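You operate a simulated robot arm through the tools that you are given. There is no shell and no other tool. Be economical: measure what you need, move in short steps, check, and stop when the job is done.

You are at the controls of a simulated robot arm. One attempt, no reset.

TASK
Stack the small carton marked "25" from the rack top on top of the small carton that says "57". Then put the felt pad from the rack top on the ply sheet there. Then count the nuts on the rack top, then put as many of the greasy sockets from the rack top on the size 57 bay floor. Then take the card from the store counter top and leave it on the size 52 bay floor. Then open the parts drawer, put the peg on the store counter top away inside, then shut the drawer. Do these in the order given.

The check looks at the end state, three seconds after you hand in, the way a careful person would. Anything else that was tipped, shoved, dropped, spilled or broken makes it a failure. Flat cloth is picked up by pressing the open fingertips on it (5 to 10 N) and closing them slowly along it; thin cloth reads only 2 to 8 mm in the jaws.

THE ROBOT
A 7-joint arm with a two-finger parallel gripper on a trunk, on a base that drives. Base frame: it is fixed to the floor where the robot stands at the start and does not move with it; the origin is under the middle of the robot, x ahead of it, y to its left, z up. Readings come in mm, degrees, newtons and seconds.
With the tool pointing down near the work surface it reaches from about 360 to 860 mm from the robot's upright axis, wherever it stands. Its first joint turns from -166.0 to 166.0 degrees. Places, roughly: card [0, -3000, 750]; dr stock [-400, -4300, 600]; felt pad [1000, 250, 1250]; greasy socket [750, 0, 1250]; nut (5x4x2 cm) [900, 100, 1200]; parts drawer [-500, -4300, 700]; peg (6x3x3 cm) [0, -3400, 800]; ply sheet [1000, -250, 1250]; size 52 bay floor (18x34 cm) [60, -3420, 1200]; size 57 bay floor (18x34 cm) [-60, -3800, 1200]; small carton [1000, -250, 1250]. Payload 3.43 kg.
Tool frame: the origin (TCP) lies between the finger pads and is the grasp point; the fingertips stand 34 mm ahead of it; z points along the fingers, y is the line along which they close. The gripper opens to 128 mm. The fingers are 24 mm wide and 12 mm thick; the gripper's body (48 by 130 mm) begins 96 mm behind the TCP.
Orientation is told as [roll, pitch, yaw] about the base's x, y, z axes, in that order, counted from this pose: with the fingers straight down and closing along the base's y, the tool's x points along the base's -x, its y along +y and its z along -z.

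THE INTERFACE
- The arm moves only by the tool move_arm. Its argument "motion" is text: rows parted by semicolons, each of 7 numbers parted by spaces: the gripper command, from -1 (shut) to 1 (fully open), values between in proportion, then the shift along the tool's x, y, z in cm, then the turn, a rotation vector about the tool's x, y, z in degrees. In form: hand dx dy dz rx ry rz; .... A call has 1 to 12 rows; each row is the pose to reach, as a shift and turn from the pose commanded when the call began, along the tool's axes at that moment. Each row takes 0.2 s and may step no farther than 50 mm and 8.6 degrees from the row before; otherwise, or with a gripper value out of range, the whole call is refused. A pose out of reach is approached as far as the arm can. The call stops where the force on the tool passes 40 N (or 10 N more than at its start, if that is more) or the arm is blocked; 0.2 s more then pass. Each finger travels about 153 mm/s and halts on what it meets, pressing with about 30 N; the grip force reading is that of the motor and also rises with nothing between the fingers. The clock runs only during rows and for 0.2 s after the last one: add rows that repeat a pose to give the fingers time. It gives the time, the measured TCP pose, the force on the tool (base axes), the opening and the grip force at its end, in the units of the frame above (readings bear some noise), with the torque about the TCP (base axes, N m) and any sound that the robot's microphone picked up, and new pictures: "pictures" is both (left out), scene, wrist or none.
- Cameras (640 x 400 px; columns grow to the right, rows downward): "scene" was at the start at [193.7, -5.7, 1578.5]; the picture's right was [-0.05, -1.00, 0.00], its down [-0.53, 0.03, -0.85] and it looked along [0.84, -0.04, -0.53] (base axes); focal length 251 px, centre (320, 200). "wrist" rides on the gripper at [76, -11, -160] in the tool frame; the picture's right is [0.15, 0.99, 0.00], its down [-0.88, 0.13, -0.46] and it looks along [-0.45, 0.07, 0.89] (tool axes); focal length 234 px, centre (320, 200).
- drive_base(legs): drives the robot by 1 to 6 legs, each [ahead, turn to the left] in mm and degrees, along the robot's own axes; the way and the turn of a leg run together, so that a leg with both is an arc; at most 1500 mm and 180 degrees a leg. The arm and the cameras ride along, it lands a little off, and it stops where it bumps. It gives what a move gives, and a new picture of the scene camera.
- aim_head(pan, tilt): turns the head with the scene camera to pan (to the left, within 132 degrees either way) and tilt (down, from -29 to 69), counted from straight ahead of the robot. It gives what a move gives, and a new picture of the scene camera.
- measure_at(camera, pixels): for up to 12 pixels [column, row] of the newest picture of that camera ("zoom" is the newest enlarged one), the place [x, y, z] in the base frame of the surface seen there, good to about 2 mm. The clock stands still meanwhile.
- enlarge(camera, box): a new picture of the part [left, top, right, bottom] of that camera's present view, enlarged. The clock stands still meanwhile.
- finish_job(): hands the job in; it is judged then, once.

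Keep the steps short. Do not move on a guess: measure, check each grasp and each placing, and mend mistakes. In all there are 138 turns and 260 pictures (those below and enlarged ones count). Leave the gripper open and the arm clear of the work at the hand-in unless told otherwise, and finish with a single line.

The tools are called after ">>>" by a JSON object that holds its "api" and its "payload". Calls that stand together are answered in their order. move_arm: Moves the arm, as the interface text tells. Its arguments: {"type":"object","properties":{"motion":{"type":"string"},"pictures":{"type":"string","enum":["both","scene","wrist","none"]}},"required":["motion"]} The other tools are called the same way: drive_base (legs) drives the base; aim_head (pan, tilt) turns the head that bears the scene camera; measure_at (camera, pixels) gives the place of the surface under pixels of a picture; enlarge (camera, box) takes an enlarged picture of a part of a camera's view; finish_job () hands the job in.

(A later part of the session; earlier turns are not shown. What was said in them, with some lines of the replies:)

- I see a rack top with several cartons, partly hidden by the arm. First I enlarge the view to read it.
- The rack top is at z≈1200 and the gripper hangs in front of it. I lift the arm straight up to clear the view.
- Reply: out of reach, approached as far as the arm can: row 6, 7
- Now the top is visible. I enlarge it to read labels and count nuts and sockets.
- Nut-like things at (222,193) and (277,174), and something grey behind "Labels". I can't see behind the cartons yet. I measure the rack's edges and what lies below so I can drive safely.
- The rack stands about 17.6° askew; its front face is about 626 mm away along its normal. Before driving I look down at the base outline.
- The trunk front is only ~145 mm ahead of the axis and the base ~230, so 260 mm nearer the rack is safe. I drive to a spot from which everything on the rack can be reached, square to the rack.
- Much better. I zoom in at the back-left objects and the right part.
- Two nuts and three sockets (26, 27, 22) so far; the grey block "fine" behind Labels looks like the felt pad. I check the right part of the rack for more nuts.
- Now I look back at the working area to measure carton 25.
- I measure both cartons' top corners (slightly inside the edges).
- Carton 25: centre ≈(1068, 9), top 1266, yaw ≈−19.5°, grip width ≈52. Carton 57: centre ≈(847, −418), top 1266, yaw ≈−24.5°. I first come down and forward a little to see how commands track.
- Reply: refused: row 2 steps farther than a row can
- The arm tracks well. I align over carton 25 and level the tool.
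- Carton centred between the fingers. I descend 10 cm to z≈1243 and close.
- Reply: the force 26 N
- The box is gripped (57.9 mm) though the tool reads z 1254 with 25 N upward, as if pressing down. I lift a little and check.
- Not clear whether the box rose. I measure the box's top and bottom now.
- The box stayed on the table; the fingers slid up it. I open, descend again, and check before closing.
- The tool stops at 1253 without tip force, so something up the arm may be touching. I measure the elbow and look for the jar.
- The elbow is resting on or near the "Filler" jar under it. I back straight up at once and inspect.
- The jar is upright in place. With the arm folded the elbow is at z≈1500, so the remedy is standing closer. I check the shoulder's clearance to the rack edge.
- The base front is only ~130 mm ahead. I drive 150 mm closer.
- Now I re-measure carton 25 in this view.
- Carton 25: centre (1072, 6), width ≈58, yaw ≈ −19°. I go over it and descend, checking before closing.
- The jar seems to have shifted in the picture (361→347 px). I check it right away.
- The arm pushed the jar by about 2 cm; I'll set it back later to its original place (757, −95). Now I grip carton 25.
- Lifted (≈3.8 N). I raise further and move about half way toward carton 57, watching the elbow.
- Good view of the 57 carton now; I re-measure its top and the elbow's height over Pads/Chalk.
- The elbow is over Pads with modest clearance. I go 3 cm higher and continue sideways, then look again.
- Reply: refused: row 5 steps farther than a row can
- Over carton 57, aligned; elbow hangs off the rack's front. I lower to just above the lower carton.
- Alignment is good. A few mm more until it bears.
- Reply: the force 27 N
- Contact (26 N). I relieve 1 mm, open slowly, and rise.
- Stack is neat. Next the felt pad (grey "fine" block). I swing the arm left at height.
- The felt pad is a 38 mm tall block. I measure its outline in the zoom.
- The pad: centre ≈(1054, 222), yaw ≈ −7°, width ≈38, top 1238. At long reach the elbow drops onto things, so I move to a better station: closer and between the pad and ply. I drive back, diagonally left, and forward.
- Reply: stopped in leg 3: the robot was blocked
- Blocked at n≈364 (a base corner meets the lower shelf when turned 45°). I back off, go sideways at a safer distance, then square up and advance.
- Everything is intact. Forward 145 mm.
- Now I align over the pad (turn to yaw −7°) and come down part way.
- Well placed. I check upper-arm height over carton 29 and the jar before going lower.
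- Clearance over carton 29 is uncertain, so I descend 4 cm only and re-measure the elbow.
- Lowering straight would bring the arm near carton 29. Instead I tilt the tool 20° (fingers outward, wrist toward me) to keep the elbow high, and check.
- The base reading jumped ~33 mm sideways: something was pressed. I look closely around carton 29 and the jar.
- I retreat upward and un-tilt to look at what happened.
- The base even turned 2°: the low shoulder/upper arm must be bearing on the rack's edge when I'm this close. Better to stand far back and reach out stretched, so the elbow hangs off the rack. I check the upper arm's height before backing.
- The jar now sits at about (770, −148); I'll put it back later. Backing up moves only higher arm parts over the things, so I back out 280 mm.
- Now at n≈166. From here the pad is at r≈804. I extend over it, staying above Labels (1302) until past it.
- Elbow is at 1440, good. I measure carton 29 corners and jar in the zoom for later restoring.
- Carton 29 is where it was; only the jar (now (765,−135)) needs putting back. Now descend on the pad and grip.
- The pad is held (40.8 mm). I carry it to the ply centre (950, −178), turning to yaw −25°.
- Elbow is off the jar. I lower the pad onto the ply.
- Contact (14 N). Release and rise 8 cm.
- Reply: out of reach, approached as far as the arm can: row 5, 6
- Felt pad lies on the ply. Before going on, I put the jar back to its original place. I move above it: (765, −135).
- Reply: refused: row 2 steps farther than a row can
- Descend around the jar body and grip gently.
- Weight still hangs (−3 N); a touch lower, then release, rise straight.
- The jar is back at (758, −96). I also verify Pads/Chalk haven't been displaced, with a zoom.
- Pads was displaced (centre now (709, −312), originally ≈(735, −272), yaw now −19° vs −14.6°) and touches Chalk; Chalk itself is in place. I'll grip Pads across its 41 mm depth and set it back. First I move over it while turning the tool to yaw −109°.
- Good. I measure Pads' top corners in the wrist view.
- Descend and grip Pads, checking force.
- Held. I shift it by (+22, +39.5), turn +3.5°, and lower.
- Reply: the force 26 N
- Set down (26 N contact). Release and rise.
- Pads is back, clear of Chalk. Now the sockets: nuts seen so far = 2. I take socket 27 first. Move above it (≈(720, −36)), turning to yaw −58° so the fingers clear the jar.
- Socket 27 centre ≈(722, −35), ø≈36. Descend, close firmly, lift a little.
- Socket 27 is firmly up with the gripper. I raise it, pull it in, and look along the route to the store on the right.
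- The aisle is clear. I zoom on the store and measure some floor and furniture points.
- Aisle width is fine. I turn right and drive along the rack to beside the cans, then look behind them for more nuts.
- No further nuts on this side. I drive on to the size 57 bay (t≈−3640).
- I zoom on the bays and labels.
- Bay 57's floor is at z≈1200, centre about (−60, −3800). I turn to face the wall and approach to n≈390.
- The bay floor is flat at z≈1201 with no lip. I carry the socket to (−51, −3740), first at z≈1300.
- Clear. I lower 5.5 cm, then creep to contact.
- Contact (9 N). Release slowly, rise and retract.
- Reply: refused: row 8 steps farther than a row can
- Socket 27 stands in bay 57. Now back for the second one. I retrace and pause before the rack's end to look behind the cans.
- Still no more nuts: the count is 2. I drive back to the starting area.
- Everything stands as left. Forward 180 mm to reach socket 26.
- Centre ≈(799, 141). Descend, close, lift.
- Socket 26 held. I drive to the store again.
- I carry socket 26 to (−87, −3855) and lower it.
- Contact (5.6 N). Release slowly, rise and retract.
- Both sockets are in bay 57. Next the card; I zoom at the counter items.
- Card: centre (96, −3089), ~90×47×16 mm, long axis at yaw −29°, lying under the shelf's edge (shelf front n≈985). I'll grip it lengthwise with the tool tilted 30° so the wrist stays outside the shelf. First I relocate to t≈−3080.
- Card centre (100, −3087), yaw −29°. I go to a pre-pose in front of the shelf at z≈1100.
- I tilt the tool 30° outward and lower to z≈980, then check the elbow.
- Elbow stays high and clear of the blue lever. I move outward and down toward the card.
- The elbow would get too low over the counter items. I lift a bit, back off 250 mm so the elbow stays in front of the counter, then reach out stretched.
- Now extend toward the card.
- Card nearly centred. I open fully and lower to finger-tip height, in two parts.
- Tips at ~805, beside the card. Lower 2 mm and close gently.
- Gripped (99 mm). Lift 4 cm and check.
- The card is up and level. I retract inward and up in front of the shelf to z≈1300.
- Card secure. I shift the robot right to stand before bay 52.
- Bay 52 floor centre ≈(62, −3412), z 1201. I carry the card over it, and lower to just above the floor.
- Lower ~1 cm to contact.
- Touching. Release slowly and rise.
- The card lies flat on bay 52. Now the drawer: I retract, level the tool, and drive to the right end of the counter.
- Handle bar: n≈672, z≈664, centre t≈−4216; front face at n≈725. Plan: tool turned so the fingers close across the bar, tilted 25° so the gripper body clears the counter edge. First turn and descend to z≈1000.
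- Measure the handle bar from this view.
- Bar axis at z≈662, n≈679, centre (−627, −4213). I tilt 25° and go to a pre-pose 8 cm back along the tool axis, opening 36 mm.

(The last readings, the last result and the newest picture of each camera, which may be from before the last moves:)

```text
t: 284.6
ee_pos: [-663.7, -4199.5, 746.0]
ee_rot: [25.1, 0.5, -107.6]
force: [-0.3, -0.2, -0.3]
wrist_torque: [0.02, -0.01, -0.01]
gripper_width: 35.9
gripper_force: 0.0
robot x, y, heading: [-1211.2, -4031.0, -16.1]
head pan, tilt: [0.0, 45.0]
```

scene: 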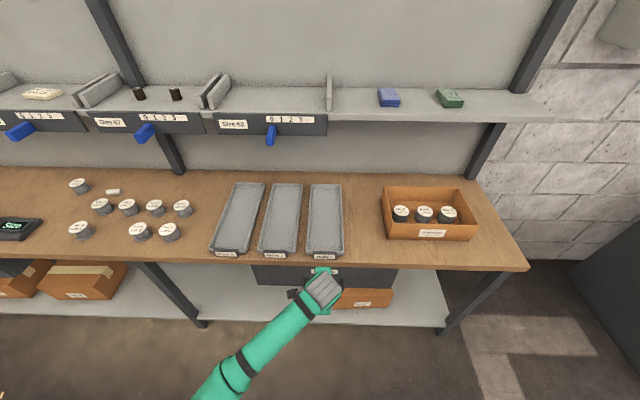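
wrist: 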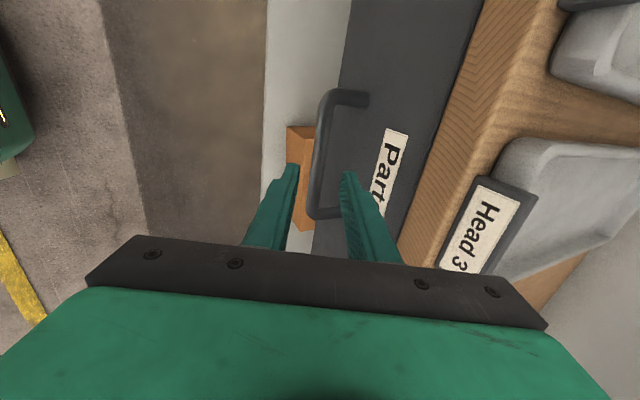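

The bar sits between the fingers. I advance 7.8 cm along the tool axis, watching force.

>>> {"api": "move_arm", "payload": {"motion": "-0.44 0 0 2.5 0 0 0; -0.44 -0.1 0 5 0 0 0; -0.44 -0.2 0 6.5 0 0 0; -0.44 -0.2 0 7.77 0 0 0; -0.44 -0.2 0 7.77 0 0 0"}}

```text
t: 285.8
ee_pos: [-632.7, -4211.0, 675.4]
ee_rot: [25.1, 0.5, -107.6]
force: [0.4, 0.3, -0.3]
wrist_torque: [0.01, -0.04, 0.0]
gripper_width: 35.9
gripper_force: 0.1
robot x, y, heading: [-1209.2, -4033.8, -16.0]
head pan, tilt: [0.0, 45.0]
```

scene: 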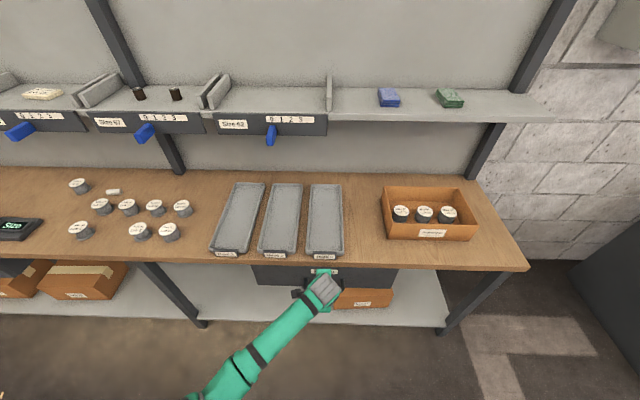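
wrist: 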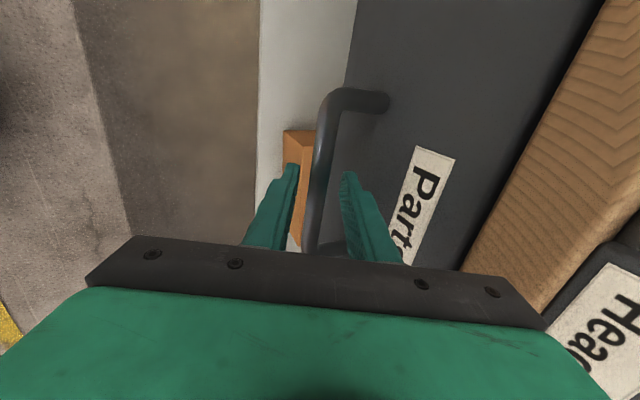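

Straddling the bar freely. Close on it and pull 4 cm by arm as a test.

>>> {"api": "move_arm", "payload": {"motion": "-0.8 0 0 0 0 0 0; -1 0 0 0 0 0 0; -1 0 0 0 0 0 0; -1 0 -0.9 -0.42 0 0 0; -1 0 -1.8 -0.85 0 0 0; -1 0 -2.7 -1.27 0 0 0; -1 0 -3.6 -1.7 0 0 0; -1 0 -3.6 -1.7 0 0 0"}}

```text
t: 287.6
ee_pos: [-671.1, -4198.5, 676.1]
ee_rot: [25.0, 0.5, -107.6]
force: [-2.0, -0.5, -27.9]
wrist_torque: [0.29, 0.13, 0.96]
gripper_width: 15.9
gripper_force: 44.6
robot x, y, heading: [-1204.6, -4032.1, -16.1]
head pan, tilt: [0.0, 45.0]
```

scene: 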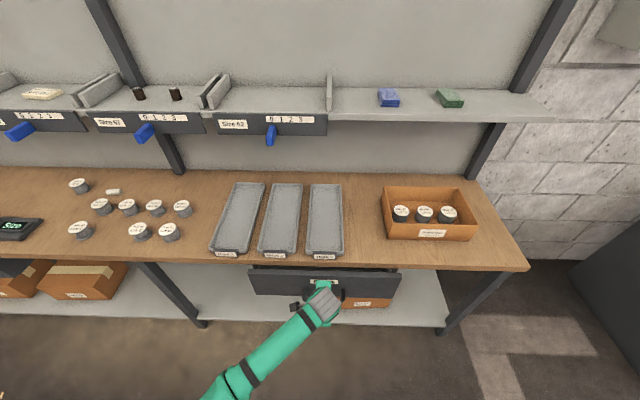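
wrist: 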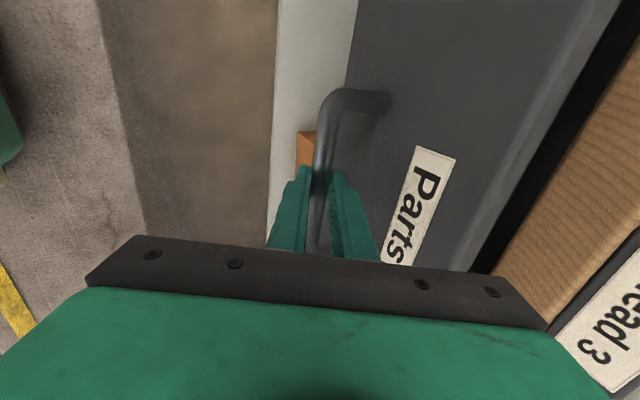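

The drawer slides (4 cm). I ease the vertical load and pull further by driving back 170 mm.

>>> {"api": "move_arm", "payload": {"motion": "-1 0 -0.13 0.27 0 0 0; -1 0 -0.13 0.27 0 0 0", "pictures": "none"}}

>>> {"api": "drive_base", "payload": {"legs": [[-170, 0]]}}

```text
t: 288.2
ee_pos: [-670.1, -4198.6, 676.4]
ee_rot: [25.3, 0.5, -107.6]
force: [-1.9, -3.6, 11.7]
wrist_torque: [0.17, -0.13, 0.95]
gripper_width: 15.7
gripper_force: 44.6
robot x, y, heading: [-1207.8, -4032.7, -16.2]
head pan, tilt: [0.0, 45.0]
```

```text
t: 289.7
ee_pos: [-817.7, -4151.3, 675.6]
ee_rot: [25.3, 0.8, -107.3]
force: [-1.6, 0.3, 0.7]
wrist_torque: [-0.04, 0.02, 0.38]
gripper_width: 15.9
gripper_force: 44.7
robot x, y, heading: [-1361.4, -3988.9, -16.1]
head pan, tilt: [0.0, 45.0]
stopped in leg 1: the force on the tool passed its limit at 40 N (the readings are from after the stop); the commanded pose is now the measured one
```

scene: 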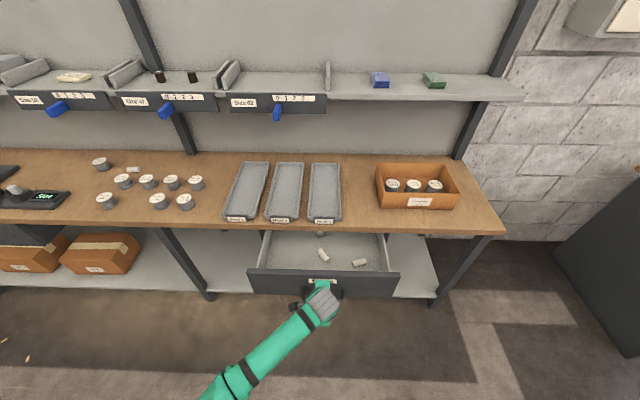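

The drawer is open ~20 cm (end stop), with pegs inside. Release the handle and withdraw along the tool axis.

>>> {"api": "move_arm", "payload": {"motion": "-0.7 0 0 0 0 0 0; -0.44 0 0 0 0 0 0; -0.44 0 0 0 0 0 0; -0.44 0 0 -3 0 0 0; -0.44 0 0 -7 0 0 0; -0.44 0 0 -11 0 0 0; -0.44 0 0 -15.5 0 0 0; -0.44 0 0 -20 0 0 0; -0.44 0 0 -24.5 0 0 0; -0.44 0 0 -28 0 0 0"}}

```text
t: 291.9
ee_pos: [-909.1, -4125.9, 922.0]
ee_rot: [25.2, 0.7, -107.3]
force: [0.0, 0.0, -0.3]
wrist_torque: [-0.01, 0.0, 0.01]
gripper_width: 36.0
gripper_force: 0.0
out of reach, approached as far as the arm can: row 10
robot x, y, heading: [-1357.5, -3988.3, -16.1]
head pan, tilt: [0.0, 45.0]
```

scene: 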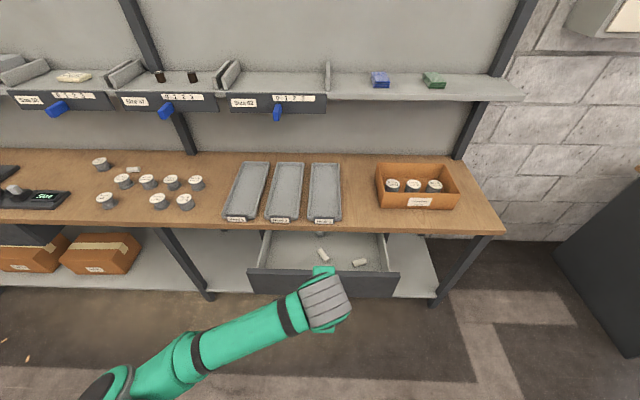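
wrist: 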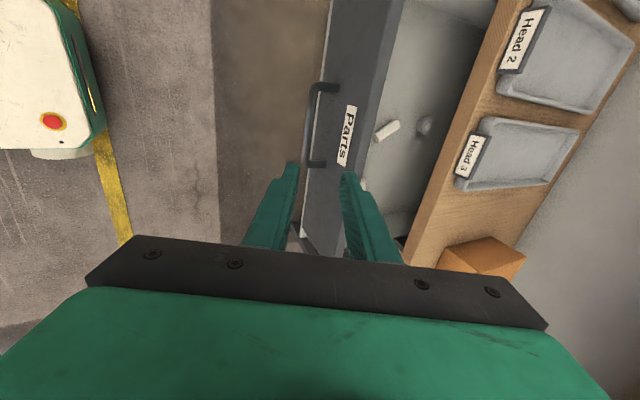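

>>> {"api": "measure_at", "payload": {"camera": "scene", "pixels": [[300, 245], [290, 260], [340, 255], [375, 255], [325, 256], [360, 262], [320, 234], [325, 270], [255, 270], [395, 273], [350, 240], [300, 268]]}}

>>> {"api": "enlarge", "payload": {"camera": "scene", "box": [240, 220, 410, 300]}}

```text
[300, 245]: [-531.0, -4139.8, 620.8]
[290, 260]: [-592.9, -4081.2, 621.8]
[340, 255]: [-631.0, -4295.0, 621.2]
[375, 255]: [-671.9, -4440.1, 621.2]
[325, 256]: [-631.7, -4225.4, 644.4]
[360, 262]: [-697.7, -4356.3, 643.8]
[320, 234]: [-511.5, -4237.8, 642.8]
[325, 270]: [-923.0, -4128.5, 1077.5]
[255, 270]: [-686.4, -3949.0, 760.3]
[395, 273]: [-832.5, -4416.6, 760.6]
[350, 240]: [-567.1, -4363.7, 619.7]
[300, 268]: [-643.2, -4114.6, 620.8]
```

```text
3.76 times, centred on (325, 260) of scene
```

zoom: 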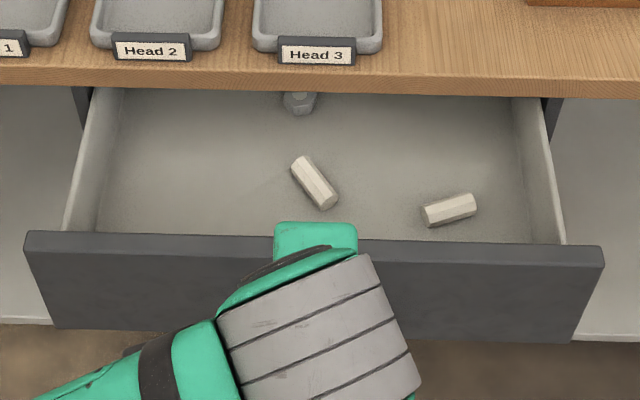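

Drawer floor z≈621, open region n≈555–715; free space on its left side. Now the peg: I first level and raise the tool.

>>> {"api": "move_arm", "payload": {"motion": "-0.3 0 1.7 -3.6 5 0 0; -0.2 0 3.4 -7.2 10 0 0; -0.1 0 5.1 -10.9 15 0 0; 0 0 6.8 -14.5 20 0 0; 0 0 8.5 -18.1 25 0 0; 0 0 8.5 -18.1 25 0 0", "pictures": "none"}}

>>> {"api": "move_arm", "payload": {"motion": "0 0 0 0 0 0 -7.8; 0 0 0 0 0 0 -15.6; 0 0 0 0 0 0 -23.4; 0 0 0 0 0 0 -31.2; 0 0 0 0 0 0 -39; 0 0 0 0 0 0 -46.8; 0 0 0 0 0 0 -54.6; 0 0 0 0 0 0 -62.4; 0 0 0 0 0 0 -70.2; 0 0 0 0 0 0 -78; 0 0 0 0 0 0 -85.8; 0 0 0 0 0 0 -90", "pictures": "none"}}

>>> {"api": "drive_base", "payload": {"legs": [[0, 88.5], [920, 0], [0, -90], [235, 0]]}}

>>> {"api": "aim_head", "payload": {"pan": 0, "tilt": 38}}

```text
t: 293.3
ee_pos: [-910.8, -4129.8, 1121.2]
ee_rot: [0.2, 0.6, -107.3]
force: [-0.2, -0.1, 0.6]
wrist_torque: [0.02, -0.03, 0.01]
gripper_width: 63.9
gripper_force: 0.1
robot x, y, heading: [-1360.8, -3988.9, -16.3]
head pan, tilt: [0.0, 45.0]
```

```text
t: 295.9
ee_pos: [-910.6, -4129.8, 1122.2]
ee_rot: [0.8, -0.3, -17.1]
force: [0.6, -1.1, 0.6]
wrist_torque: [-0.04, 0.0, 0.0]
gripper_width: 64.1
gripper_force: 0.0
robot x, y, heading: [-1360.2, -3993.7, -16.1]
head pan, tilt: [0.0, 45.0]
```

```text
t: 310.6
ee_pos: [-410.7, -3303.5, 1122.9]
ee_rot: [0.8, -0.4, -16.8]
force: [-0.3, 0.2, 0.1]
wrist_torque: [-0.01, 0.03, 0.01]
gripper_width: 63.9
gripper_force: 0.1
robot x, y, heading: [-857.1, -3166.6, -15.3]
head pan, tilt: [0.0, 45.0]
```

scene: 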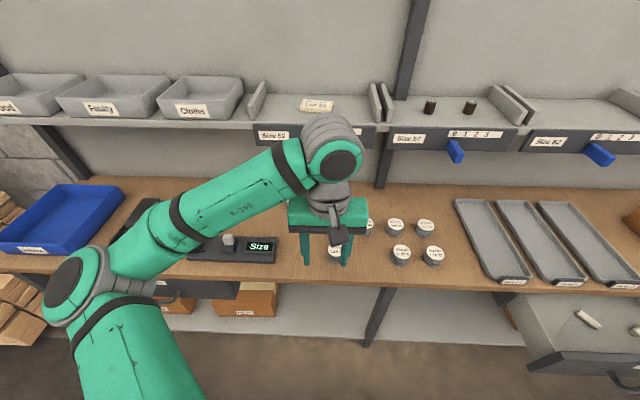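

```text
t: 311.3
ee_pos: [-410.9, -3302.8, 1121.9]
ee_rot: [0.7, -0.3, -16.8]
force: [-0.3, 0.4, -0.1]
wrist_torque: [0.01, 0.02, 0.02]
gripper_width: 63.8
gripper_force: 0.0
robot x, y, heading: [-856.1, -3169.3, -15.4]
head pan, tilt: [0.0, 38.0]
```

scene: 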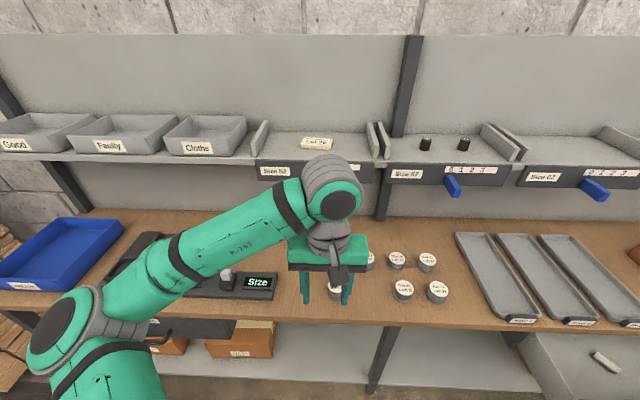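

I approach the peg with a 30° tilt, low enough to pass under bay 52's blue lever yet over the cap in front of the peg.

>>> {"api": "move_arm", "payload": {"motion": "0.3 -4.2 -0.3 2.7 0 -5 0; 0.3 -8.4 -0.6 5.4 0 -10 0; 0.3 -12.5 -0.8 8.1 0 -15 0; 0.3 -16.7 -1.1 10.8 0 -20 0; 0.3 -20.8 -1.4 13.5 0 -25 0; 0.3 -25 -1.6 16.2 0 -30 0; 0.3 -25 -1.6 19 0 -30 0; 0.3 -25 -1.6 19 0 -30 0"}}

```text
t: 313.1
ee_pos: [-175.6, -3386.0, 932.2]
ee_rot: [0.9, -30.4, -17.3]
force: [-0.6, 0.6, -1.0]
wrist_torque: [0.0, 0.03, 0.0]
gripper_width: 83.1
gripper_force: 0.1
robot x, y, heading: [-857.4, -3167.2, -15.2]
head pan, tilt: [0.0, 38.0]
```

scene: 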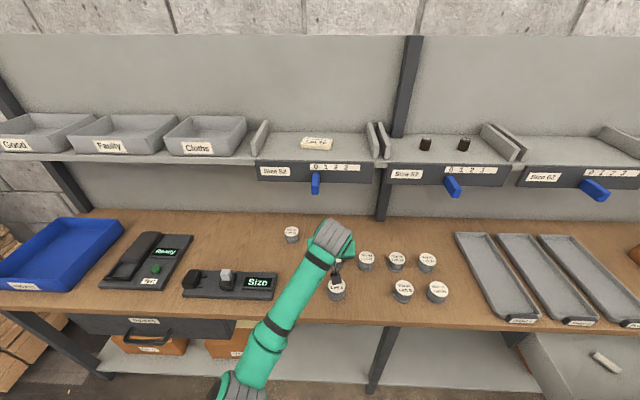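
wrist: 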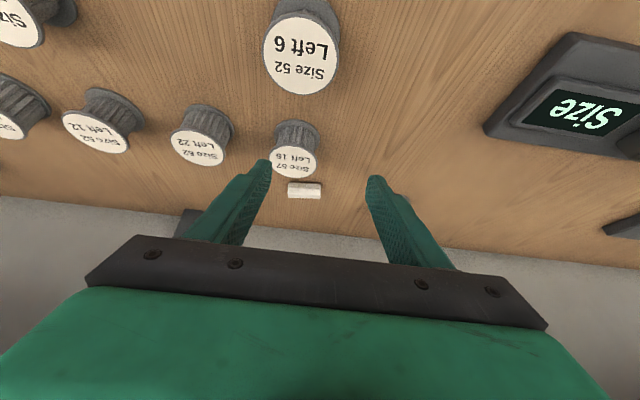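

Good view of the peg at (305,190). I measure it and neighbouring caps.

>>> {"api": "enlarge", "payload": {"camera": "wrist", "box": [260, 115, 350, 215]}}

```text
4.00 times, centred on (305, 165) of wrist
5 turns are left
```

zoom: 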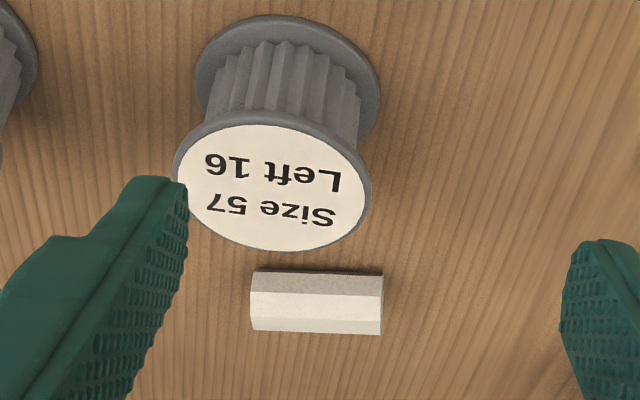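

Only 5 turns remain, so I pack steps. Now: measure the peg, go in over the cap, grip the peg by its ends, and retract up and inward.

>>> {"api": "measure_at", "payload": {"camera": "zoom", "pixels": [[256, 300], [378, 303], [317, 300], [280, 190]]}}

>>> {"api": "move_arm", "payload": {"motion": "0.56 -1.6 -0.25 3.25 -1.2 0 -2; 0.56 -3.15 -0.5 6.5 -1.8 0 -3; 0.56 -5.4 -0.8 9.1 -2.5 0 -4.5; 0.56 -7.64 -1.1 11.67 -3.5 0 -6.1; 0.56 -8.2 -1.2 13.8 -3.5 0 -6.1; 0.56 -8.6 -1.35 15.8 -3.5 0 -6.1; 0.56 -8.6 -1.35 15.8 -3.5 0 -6.1; 0.2 -8.6 -1.35 15.8 -3.5 0 -6.1; -0.1 -8.6 -1.35 15.8 -3.5 0 -6.1; -0.5 -8.6 -1.35 15.8 -3.5 0 -6.1; -0.5 -8.6 -1.35 15.8 -3.5 0 -6.1; -0.5 -8.6 -1.35 15.8 -3.5 0 -6.1", "pictures": "wrist"}}

>>> {"api": "move_arm", "payload": {"motion": "-0.5 1.15 0 -4.27 0 0 0; -0.5 2.29 0 -8.54 0 0 0; -0.5 3.1 0 -13.3 0 0 0; -0.5 3.9 0 -18.1 0 0 0; -0.5 4.7 0 -22.9 0 0 0; -0.5 5.5 0 -27.7 0 0 0; -0.5 6.3 0 -32.5 0 0 0; -0.5 7.1 0 -37.3 0 0 0; -0.5 7.9 0 -42.1 0 0 0; -0.5 8.7 0 -46.9 0 0 0"}}

```text
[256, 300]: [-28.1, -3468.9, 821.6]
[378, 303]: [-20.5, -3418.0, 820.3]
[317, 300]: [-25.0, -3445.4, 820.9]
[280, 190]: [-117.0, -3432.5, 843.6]
```

```text
t: 315.7
ee_pos: [-31.0, -3442.3, 839.9]
ee_rot: [0.8, -30.3, -10.2]
force: [0.8, 0.2, 1.3]
wrist_torque: [-0.07, -0.05, 0.02]
gripper_width: 51.3
gripper_force: 29.8
robot x, y, heading: [-860.4, -3165.2, -15.3]
head pan, tilt: [0.0, 38.0]
```

wrist: 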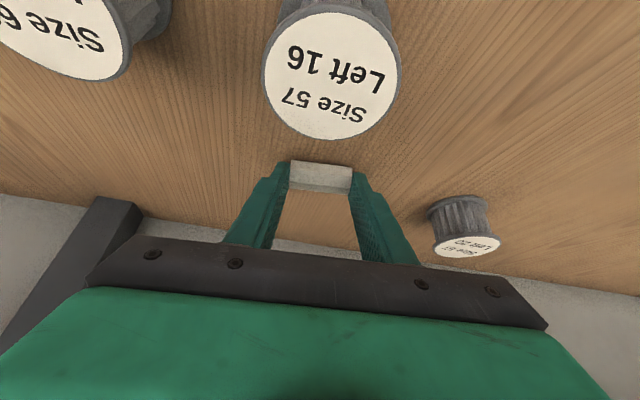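

```text
t: 317.9
ee_pos: [-340.2, -3395.8, 1198.3]
ee_rot: [0.9, -30.4, -10.1]
force: [-0.6, 0.7, -0.4]
wrist_torque: [0.03, 0.03, -0.02]
gripper_width: 51.2
gripper_force: 29.9
robot x, y, heading: [-860.7, -3168.5, -15.1]
head pan, tilt: [0.0, 38.0]
4 turns are left
```

scene: 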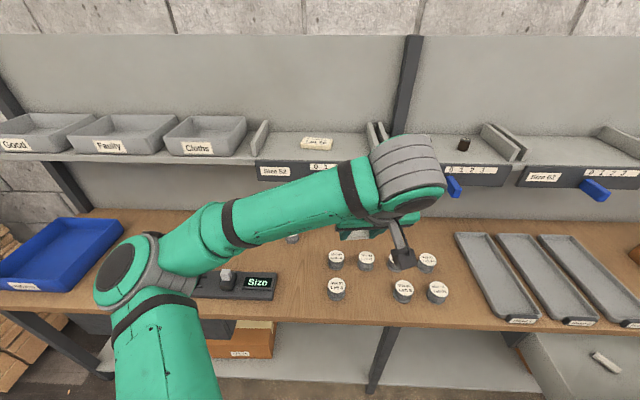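
wrist: 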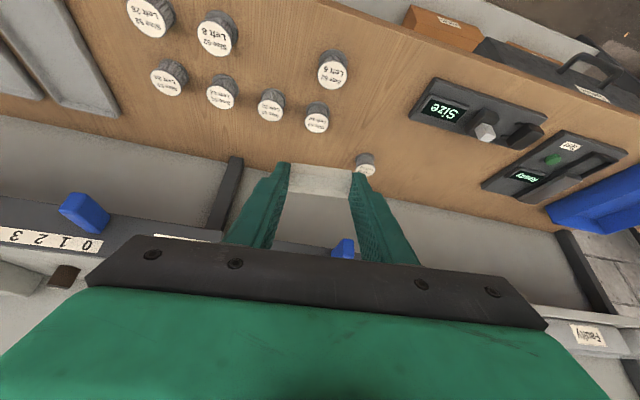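

Peg held (51 mm). Next: level the tool and drive back to the open drawer.

>>> {"api": "move_arm", "payload": {"motion": "-0.5 0 0 0 0 7.6 0; -0.5 0 0 0 0 15.2 0; -0.5 0 0 0 0 22.8 0; -0.5 0 0 0 0 30.4 0; -0.5 0 0 0 0 30.4 0", "pictures": "none"}}

>>> {"api": "drive_base", "payload": {"legs": [[-85, 0], [0, -92.3], [825, 0], [0, 90]]}}

>>> {"api": "aim_head", "payload": {"pan": 0, "tilt": 48}}

>>> {"api": "measure_at", "payload": {"camera": "scene", "pixels": [[200, 250], [240, 250], [280, 250], [320, 250], [360, 250], [400, 250], [240, 275], [280, 275], [320, 275], [360, 275], [320, 300], [280, 300]]}}

```text
t: 319.1
ee_pos: [-338.9, -3397.0, 1200.4]
ee_rot: [0.8, 0.1, -9.8]
force: [0.2, 0.0, -0.5]
wrist_torque: [0.01, 0.0, 0.0]
gripper_width: 51.1
gripper_force: 30.2
robot x, y, heading: [-854.4, -3171.0, -15.2]
head pan, tilt: [0.0, 38.0]
```

```text
t: 332.8
ee_pos: [-668.7, -4192.2, 1200.5]
ee_rot: [0.7, 0.0, -12.6]
force: [-0.5, -0.2, -0.6]
wrist_torque: [-0.02, 0.01, 0.02]
gripper_width: 51.2
gripper_force: 29.5
robot x, y, heading: [-1176.6, -3942.1, -18.3]
head pan, tilt: [0.0, 38.0]
```

scene: 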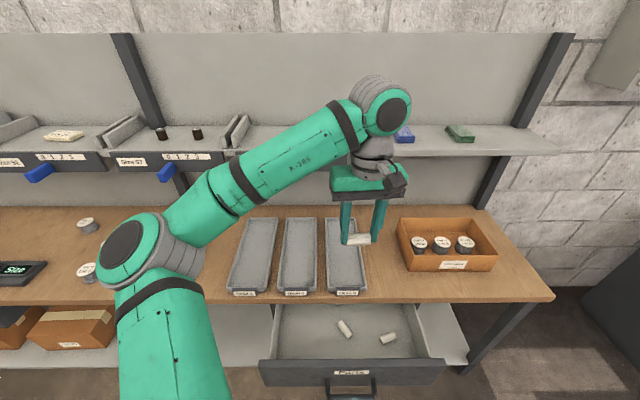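

```text
t: 333.5
ee_pos: [-667.8, -4192.4, 1200.2]
ee_rot: [0.6, 0.1, -12.5]
force: [-0.7, 0.9, -0.1]
wrist_torque: [0.03, -0.02, 0.03]
gripper_width: 51.3
gripper_force: 30.0
robot x, y, heading: [-1177.9, -3937.0, -18.3]
head pan, tilt: [0.0, 48.0]
```

scene: 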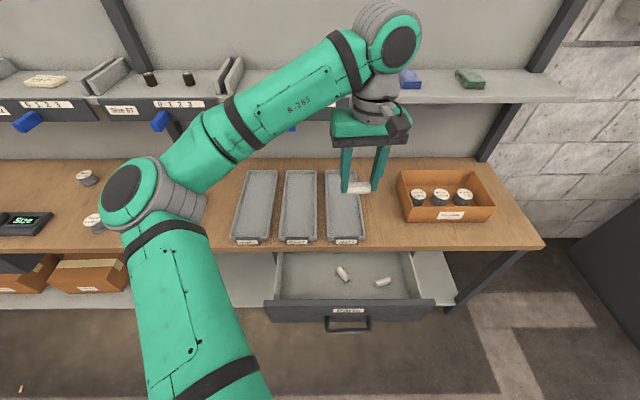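

```text
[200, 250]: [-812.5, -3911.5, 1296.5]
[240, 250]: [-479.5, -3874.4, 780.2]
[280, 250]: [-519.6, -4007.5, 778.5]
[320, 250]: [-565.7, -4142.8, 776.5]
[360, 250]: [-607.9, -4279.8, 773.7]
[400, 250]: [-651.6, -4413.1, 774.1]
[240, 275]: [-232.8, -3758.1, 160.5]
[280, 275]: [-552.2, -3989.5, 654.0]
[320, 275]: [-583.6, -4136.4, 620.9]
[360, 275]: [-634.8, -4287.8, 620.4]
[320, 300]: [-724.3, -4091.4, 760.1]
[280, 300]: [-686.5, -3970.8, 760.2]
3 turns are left
```

Drawer still open. Now in one go: lower the peg into its free left part, release, rise, back off 150 mm, take a tilted closed-finger pose before the drawer front, and push it shut.

>>> {"api": "move_arm", "payload": {"motion": "-0.5 -0.34 3.7 0 0 0 0; -0.5 -0.67 7.4 0 0 0 0; -0.5 -1 11.15 0 0 0 0; -0.5 -1 11.15 4.8 0 0 0; -0.5 -1 11.15 9.6 0 0 0; -0.5 -1 11.15 14.4 0 0 0; -0.5 -1 11.15 19.2 0 0 0; -0.5 -1 11.15 24 0 0 0; -0.5 -1 11.15 28.8 0 0 0; -0.5 -1 11.15 33.6 0 0 0; -0.5 -1 11.15 38.4 0 0 0; -0.5 -1 11.15 43.2 0 0 0", "pictures": "wrist"}}

>>> {"api": "move_arm", "payload": {"motion": "-0.5 0 0 4 0 0 0; -0.5 0 0 7.5 0 0 0; -0.5 0 0 9.2 0 0 0; -0.5 0 0 10 0 0 0; -0.5 0 0 10 0 0 0", "pictures": "wrist"}}

>>> {"api": "move_arm", "payload": {"motion": "-0.15 0 0 0 0 0 0; 0 0 0 0 0 0 0; 0 0 0 0 0 0 0; 0 0 0 -4 0 0 0; 0 0 0 -8.5 0 0 0; 0 0 0 -13 0 0 0; -0.5 0 0 -17.5 0 0 0; -1 0 0 -22 0 0 0; -1 0 0 -24 0 0 0", "pictures": "wrist"}}

>>> {"api": "drive_base", "payload": {"legs": [[-150, 0]]}}

>>> {"api": "move_arm", "payload": {"motion": "-1 1.08 -3.04 0 0 -7.5 0; -1 2.16 -6.08 0 0 -15 0; -1 3.23 -9.1 0 0 -22.5 0; -1 4.31 -12.15 0 0 -30 0; -1 4.31 -12.15 4.5 0 -30 0; -1 4.31 -12.15 9 0 -30 0; -1 4.31 -12.15 13.5 0 -30 0; -1 4.31 -12.15 18 0 -30 0; -1 4.31 -12.15 18 0 -30 0; -1 4.31 -12.15 18 0 -30 0", "pictures": "wrist"}}

>>> {"api": "move_arm", "payload": {"motion": "-1 -1.8 -0.19 1.04 0 0 0; -1 -3.6 -0.38 2.08 0 0 0; -1 -5.4 -0.56 3.12 0 0 0; -1 -7.2 -0.75 4.16 0 0 0; -1 -9 -0.94 5.2 0 0 0; -1 -10.8 -1.13 6.24 0 0 0; -1 -12.6 -1.32 7.28 0 0 0; -1 -14.4 -1.5 8.32 0 0 0; -1 -16.2 -1.7 9.36 0 0 0; -1 -18 -1.9 10.4 0 0 0; -1 -19.8 -2.07 11.44 0 0 0; -1 -21.6 -2.25 12.48 0 0 0", "pictures": "both"}}

>>> {"api": "aim_head", "payload": {"pan": -5, "tilt": 48}}

>>> {"api": "measure_at", "payload": {"camera": "scene", "pixels": [[240, 265], [280, 265], [320, 265], [360, 265], [400, 265], [280, 285], [320, 285], [360, 285], [400, 285], [280, 245], [360, 245], [400, 300]]}}

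```text
t: 336.1
ee_pos: [-635.8, -4080.4, 771.3]
ee_rot: [0.7, -0.1, -12.5]
force: [-0.8, 1.2, -1.9]
wrist_torque: [-0.03, 0.02, -0.01]
gripper_width: 51.2
gripper_force: 30.5
robot x, y, heading: [-1175.1, -3939.4, -18.1]
head pan, tilt: [0.0, 48.0]
```

wrist: 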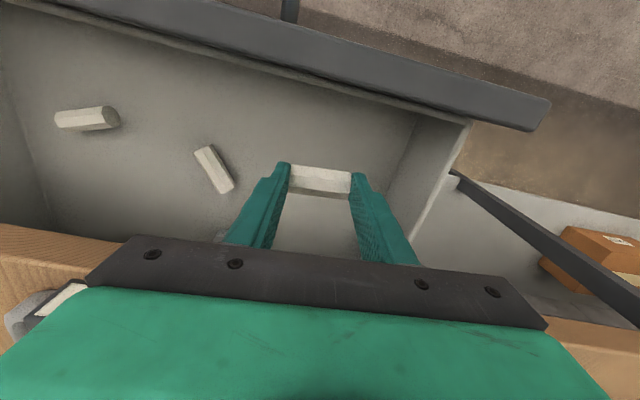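

```text
t: 337.3
ee_pos: [-634.8, -4079.6, 670.0]
ee_rot: [0.7, 0.0, -12.6]
force: [-0.4, 1.0, -0.7]
wrist_torque: [0.01, 0.03, 0.01]
gripper_width: 51.0
gripper_force: 29.6
robot x, y, heading: [-1173.6, -3939.5, -18.1]
head pan, tilt: [0.0, 48.0]
```

wrist: 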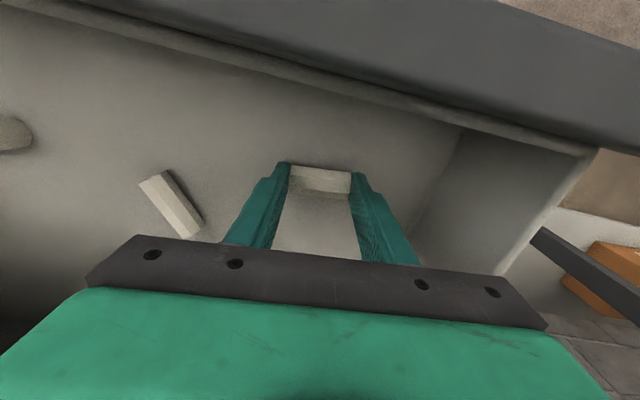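

```text
t: 339.3
ee_pos: [-635.9, -4083.7, 910.4]
ee_rot: [0.7, 0.2, -12.6]
force: [0.3, 0.5, -0.2]
wrist_torque: [0.02, 0.0, 0.01]
gripper_width: 0.0
gripper_force: 29.8
robot x, y, heading: [-1175.6, -3940.7, -18.1]
head pan, tilt: [0.0, 48.0]
```

wrist: 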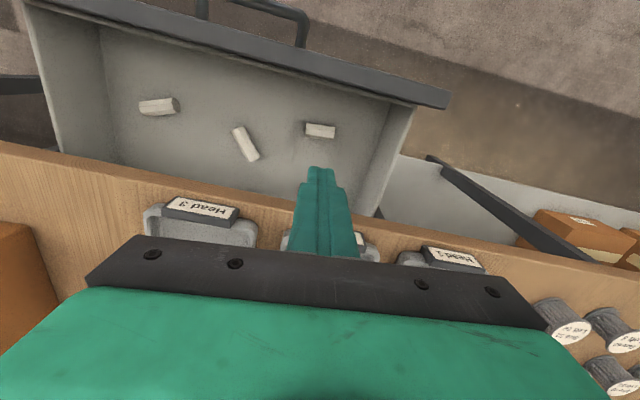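

```text
t: 340.7
ee_pos: [-781.0, -4034.8, 909.0]
ee_rot: [0.7, 0.1, -12.4]
force: [0.5, 0.2, 0.2]
wrist_torque: [0.01, -0.01, 0.01]
gripper_width: 0.0
gripper_force: 29.5
robot x, y, heading: [-1321.1, -3892.3, -17.8]
head pan, tilt: [0.0, 48.0]
```

scene: 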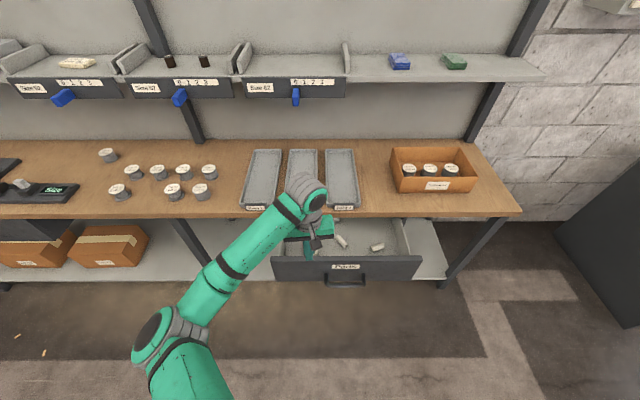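

```text
t: 342.9
ee_pos: [-846.5, -4144.5, 725.0]
ee_rot: [0.8, -30.0, -12.9]
force: [0.2, 0.4, -0.8]
wrist_torque: [0.0, -0.02, 0.03]
gripper_width: 0.0
gripper_force: 30.2
robot x, y, heading: [-1327.1, -3893.8, -18.1]
head pan, tilt: [0.0, 48.0]
```

wrist: 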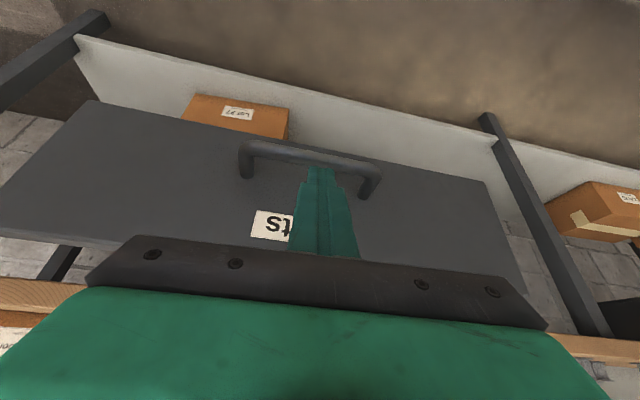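

```text
t: 345.5
ee_pos: [-610.3, -4217.3, 726.5]
ee_rot: [0.9, -30.0, -12.9]
force: [-0.7, -1.2, 0.0]
wrist_torque: [0.02, 0.0, -0.01]
gripper_width: 0.1
gripper_force: 29.7
robot x, y, heading: [-1321.3, -3892.6, -17.8]
head pan, tilt: [0.0, 48.0]
```

scene: 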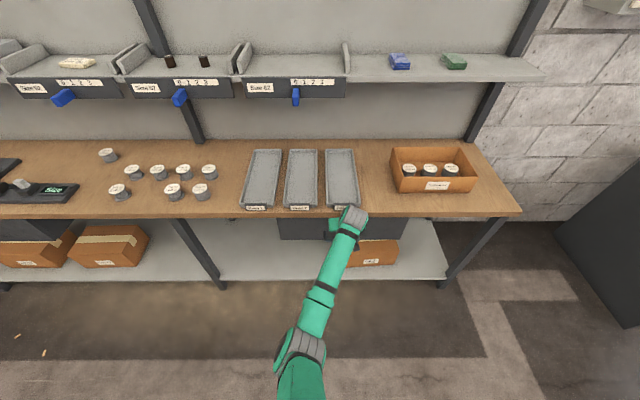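
wrist: 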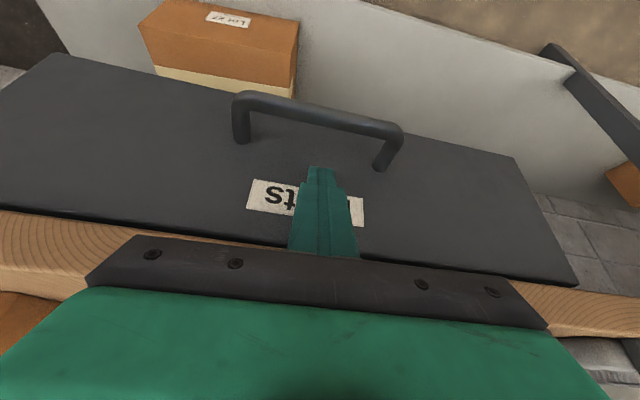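

```text
t: 346.2
ee_pos: [-610.6, -4217.0, 728.2]
ee_rot: [0.7, -30.0, -12.9]
force: [0.1, 0.4, -0.5]
wrist_torque: [0.03, 0.02, 0.01]
gripper_width: 0.0
gripper_force: 29.8
robot x, y, heading: [-1317.4, -3890.1, -18.3]
head pan, tilt: [-5.0, 48.0]
```

scene: 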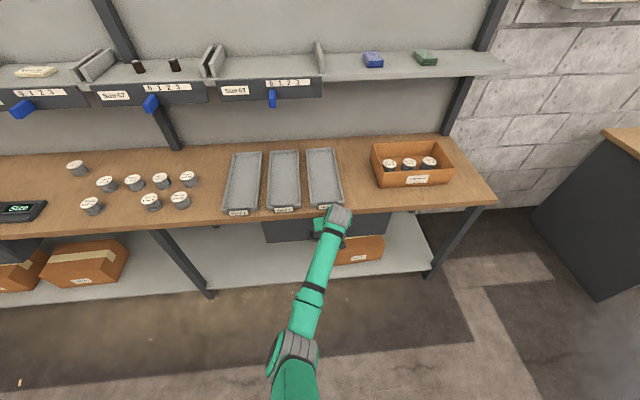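

```text
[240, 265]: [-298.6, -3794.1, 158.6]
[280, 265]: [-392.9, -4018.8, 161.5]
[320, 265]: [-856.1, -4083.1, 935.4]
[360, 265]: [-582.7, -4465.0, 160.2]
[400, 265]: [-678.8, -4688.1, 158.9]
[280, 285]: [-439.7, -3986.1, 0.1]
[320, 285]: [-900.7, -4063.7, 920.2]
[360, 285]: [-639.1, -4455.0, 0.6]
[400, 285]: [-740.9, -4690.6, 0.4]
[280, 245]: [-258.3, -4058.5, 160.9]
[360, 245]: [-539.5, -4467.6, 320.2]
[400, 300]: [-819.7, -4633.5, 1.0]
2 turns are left
```

The peg lay on the drawer floor and the drawer is pushed almost/fully home. I press gently another 1.5 cm to be sure, then withdraw over the handle, open the gripper and look.

>>> {"api": "move_arm", "payload": {"motion": "-1 -0.3 -0.03 0.17 0 0 0; -1 -0.6 -0.06 0.35 0 0 0; -1 -0.9 -0.09 0.52 0 0 0; -1 -1.1 -0.11 0.64 0 0 0; -1 -1.3 -0.13 0.75 0 0 0", "pictures": "none"}}

>>> {"api": "move_arm", "payload": {"motion": "-1 1.5 0.15 -0.87 0 0 0; -1 4.5 0.45 -2.6 0 0 0; -1 8.5 0.9 -4.9 0 0 0; -1 12.5 1.3 -7.2 0 0 0; -1 16.5 1.7 -9.5 0 0 0; -1 20 2 -11.6 0 0 0; -0.5 20 2 -16 0 0 0; 0 19 2 -20 0 0 0; 0.5 18 2 -24 0 0 0; 0.5 18 2 -24 0 0 0", "pictures": "both"}}

>>> {"api": "drive_base", "payload": {"legs": [[-150, 0]]}}

>>> {"api": "enlarge", "payload": {"camera": "scene", "box": [210, 180, 430, 290]}}

```text
t: 346.6
ee_pos: [-609.7, -4219.2, 725.7]
ee_rot: [0.9, -29.4, -12.9]
force: [-7.1, 3.1, 3.2]
wrist_torque: [0.03, 0.11, 0.0]
gripper_width: 0.0
gripper_force: 30.1
robot x, y, heading: [-1321.5, -3887.8, -18.2]
head pan, tilt: [-5.0, 48.0]
stopped in row 2: the force on the tool passed its limit at 46 N (the readings are from after the stop); the commanded pose is now the measured one
```

```text
t: 348.9
ee_pos: [-873.1, -4142.6, 845.1]
ee_rot: [0.8, -29.5, -12.9]
force: [-0.4, 0.0, -0.4]
wrist_torque: [0.02, -0.03, 0.0]
gripper_width: 95.8
gripper_force: 0.0
robot x, y, heading: [-1323.4, -3890.8, -18.0]
head pan, tilt: [-5.0, 48.0]
```

scene: 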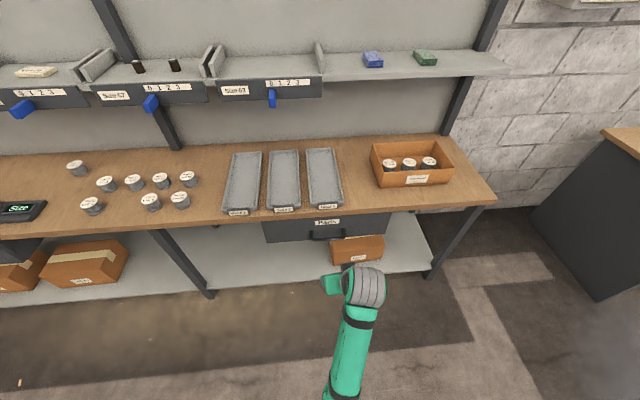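
wrist: 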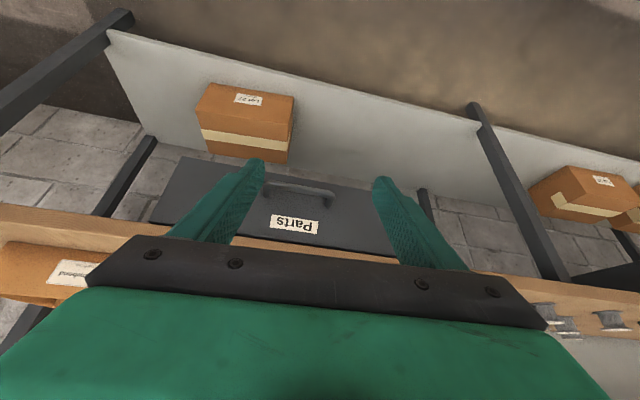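

```text
t: 350.2
ee_pos: [-1015.0, -4095.4, 845.9]
ee_rot: [0.9, -29.5, -12.8]
force: [1.2, 0.4, 0.3]
wrist_torque: [-0.02, 0.0, -0.01]
gripper_width: 95.9
gripper_force: 0.1
robot x, y, heading: [-1465.5, -3847.8, -17.8]
head pan, tilt: [-5.0, 48.0]
```

scene: 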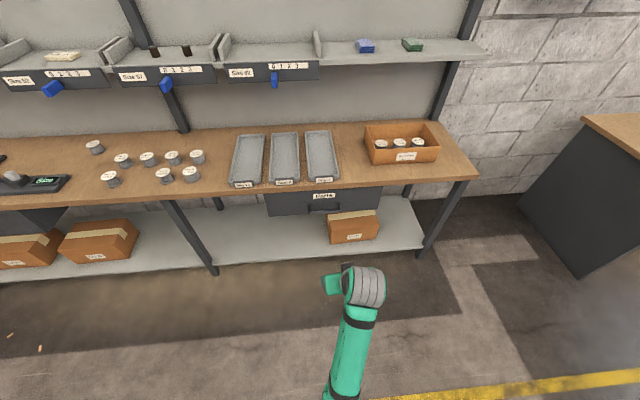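

```text
2.91 times, centred on (320, 235) of scene
1 turns are left
```

zoom: 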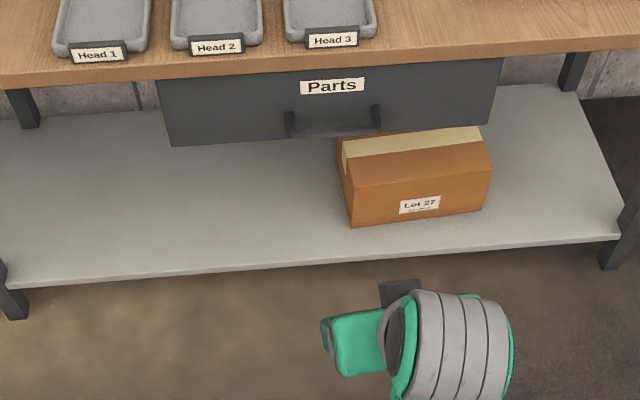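

The last push stopped at 46 N, so the drawer is shut with the peg inside. The gripper is open and the arm is clear of the work, so I hand the job in.

>>> {"api": "finish_job", "payload": {}}

```text
The job is handed in.
```

All five steps are done in order and handed in (2 nuts counted, so 2 sockets moved); along the way my arm shoved the Filler jar and the Pads carton, and I put both back to within measuring error.
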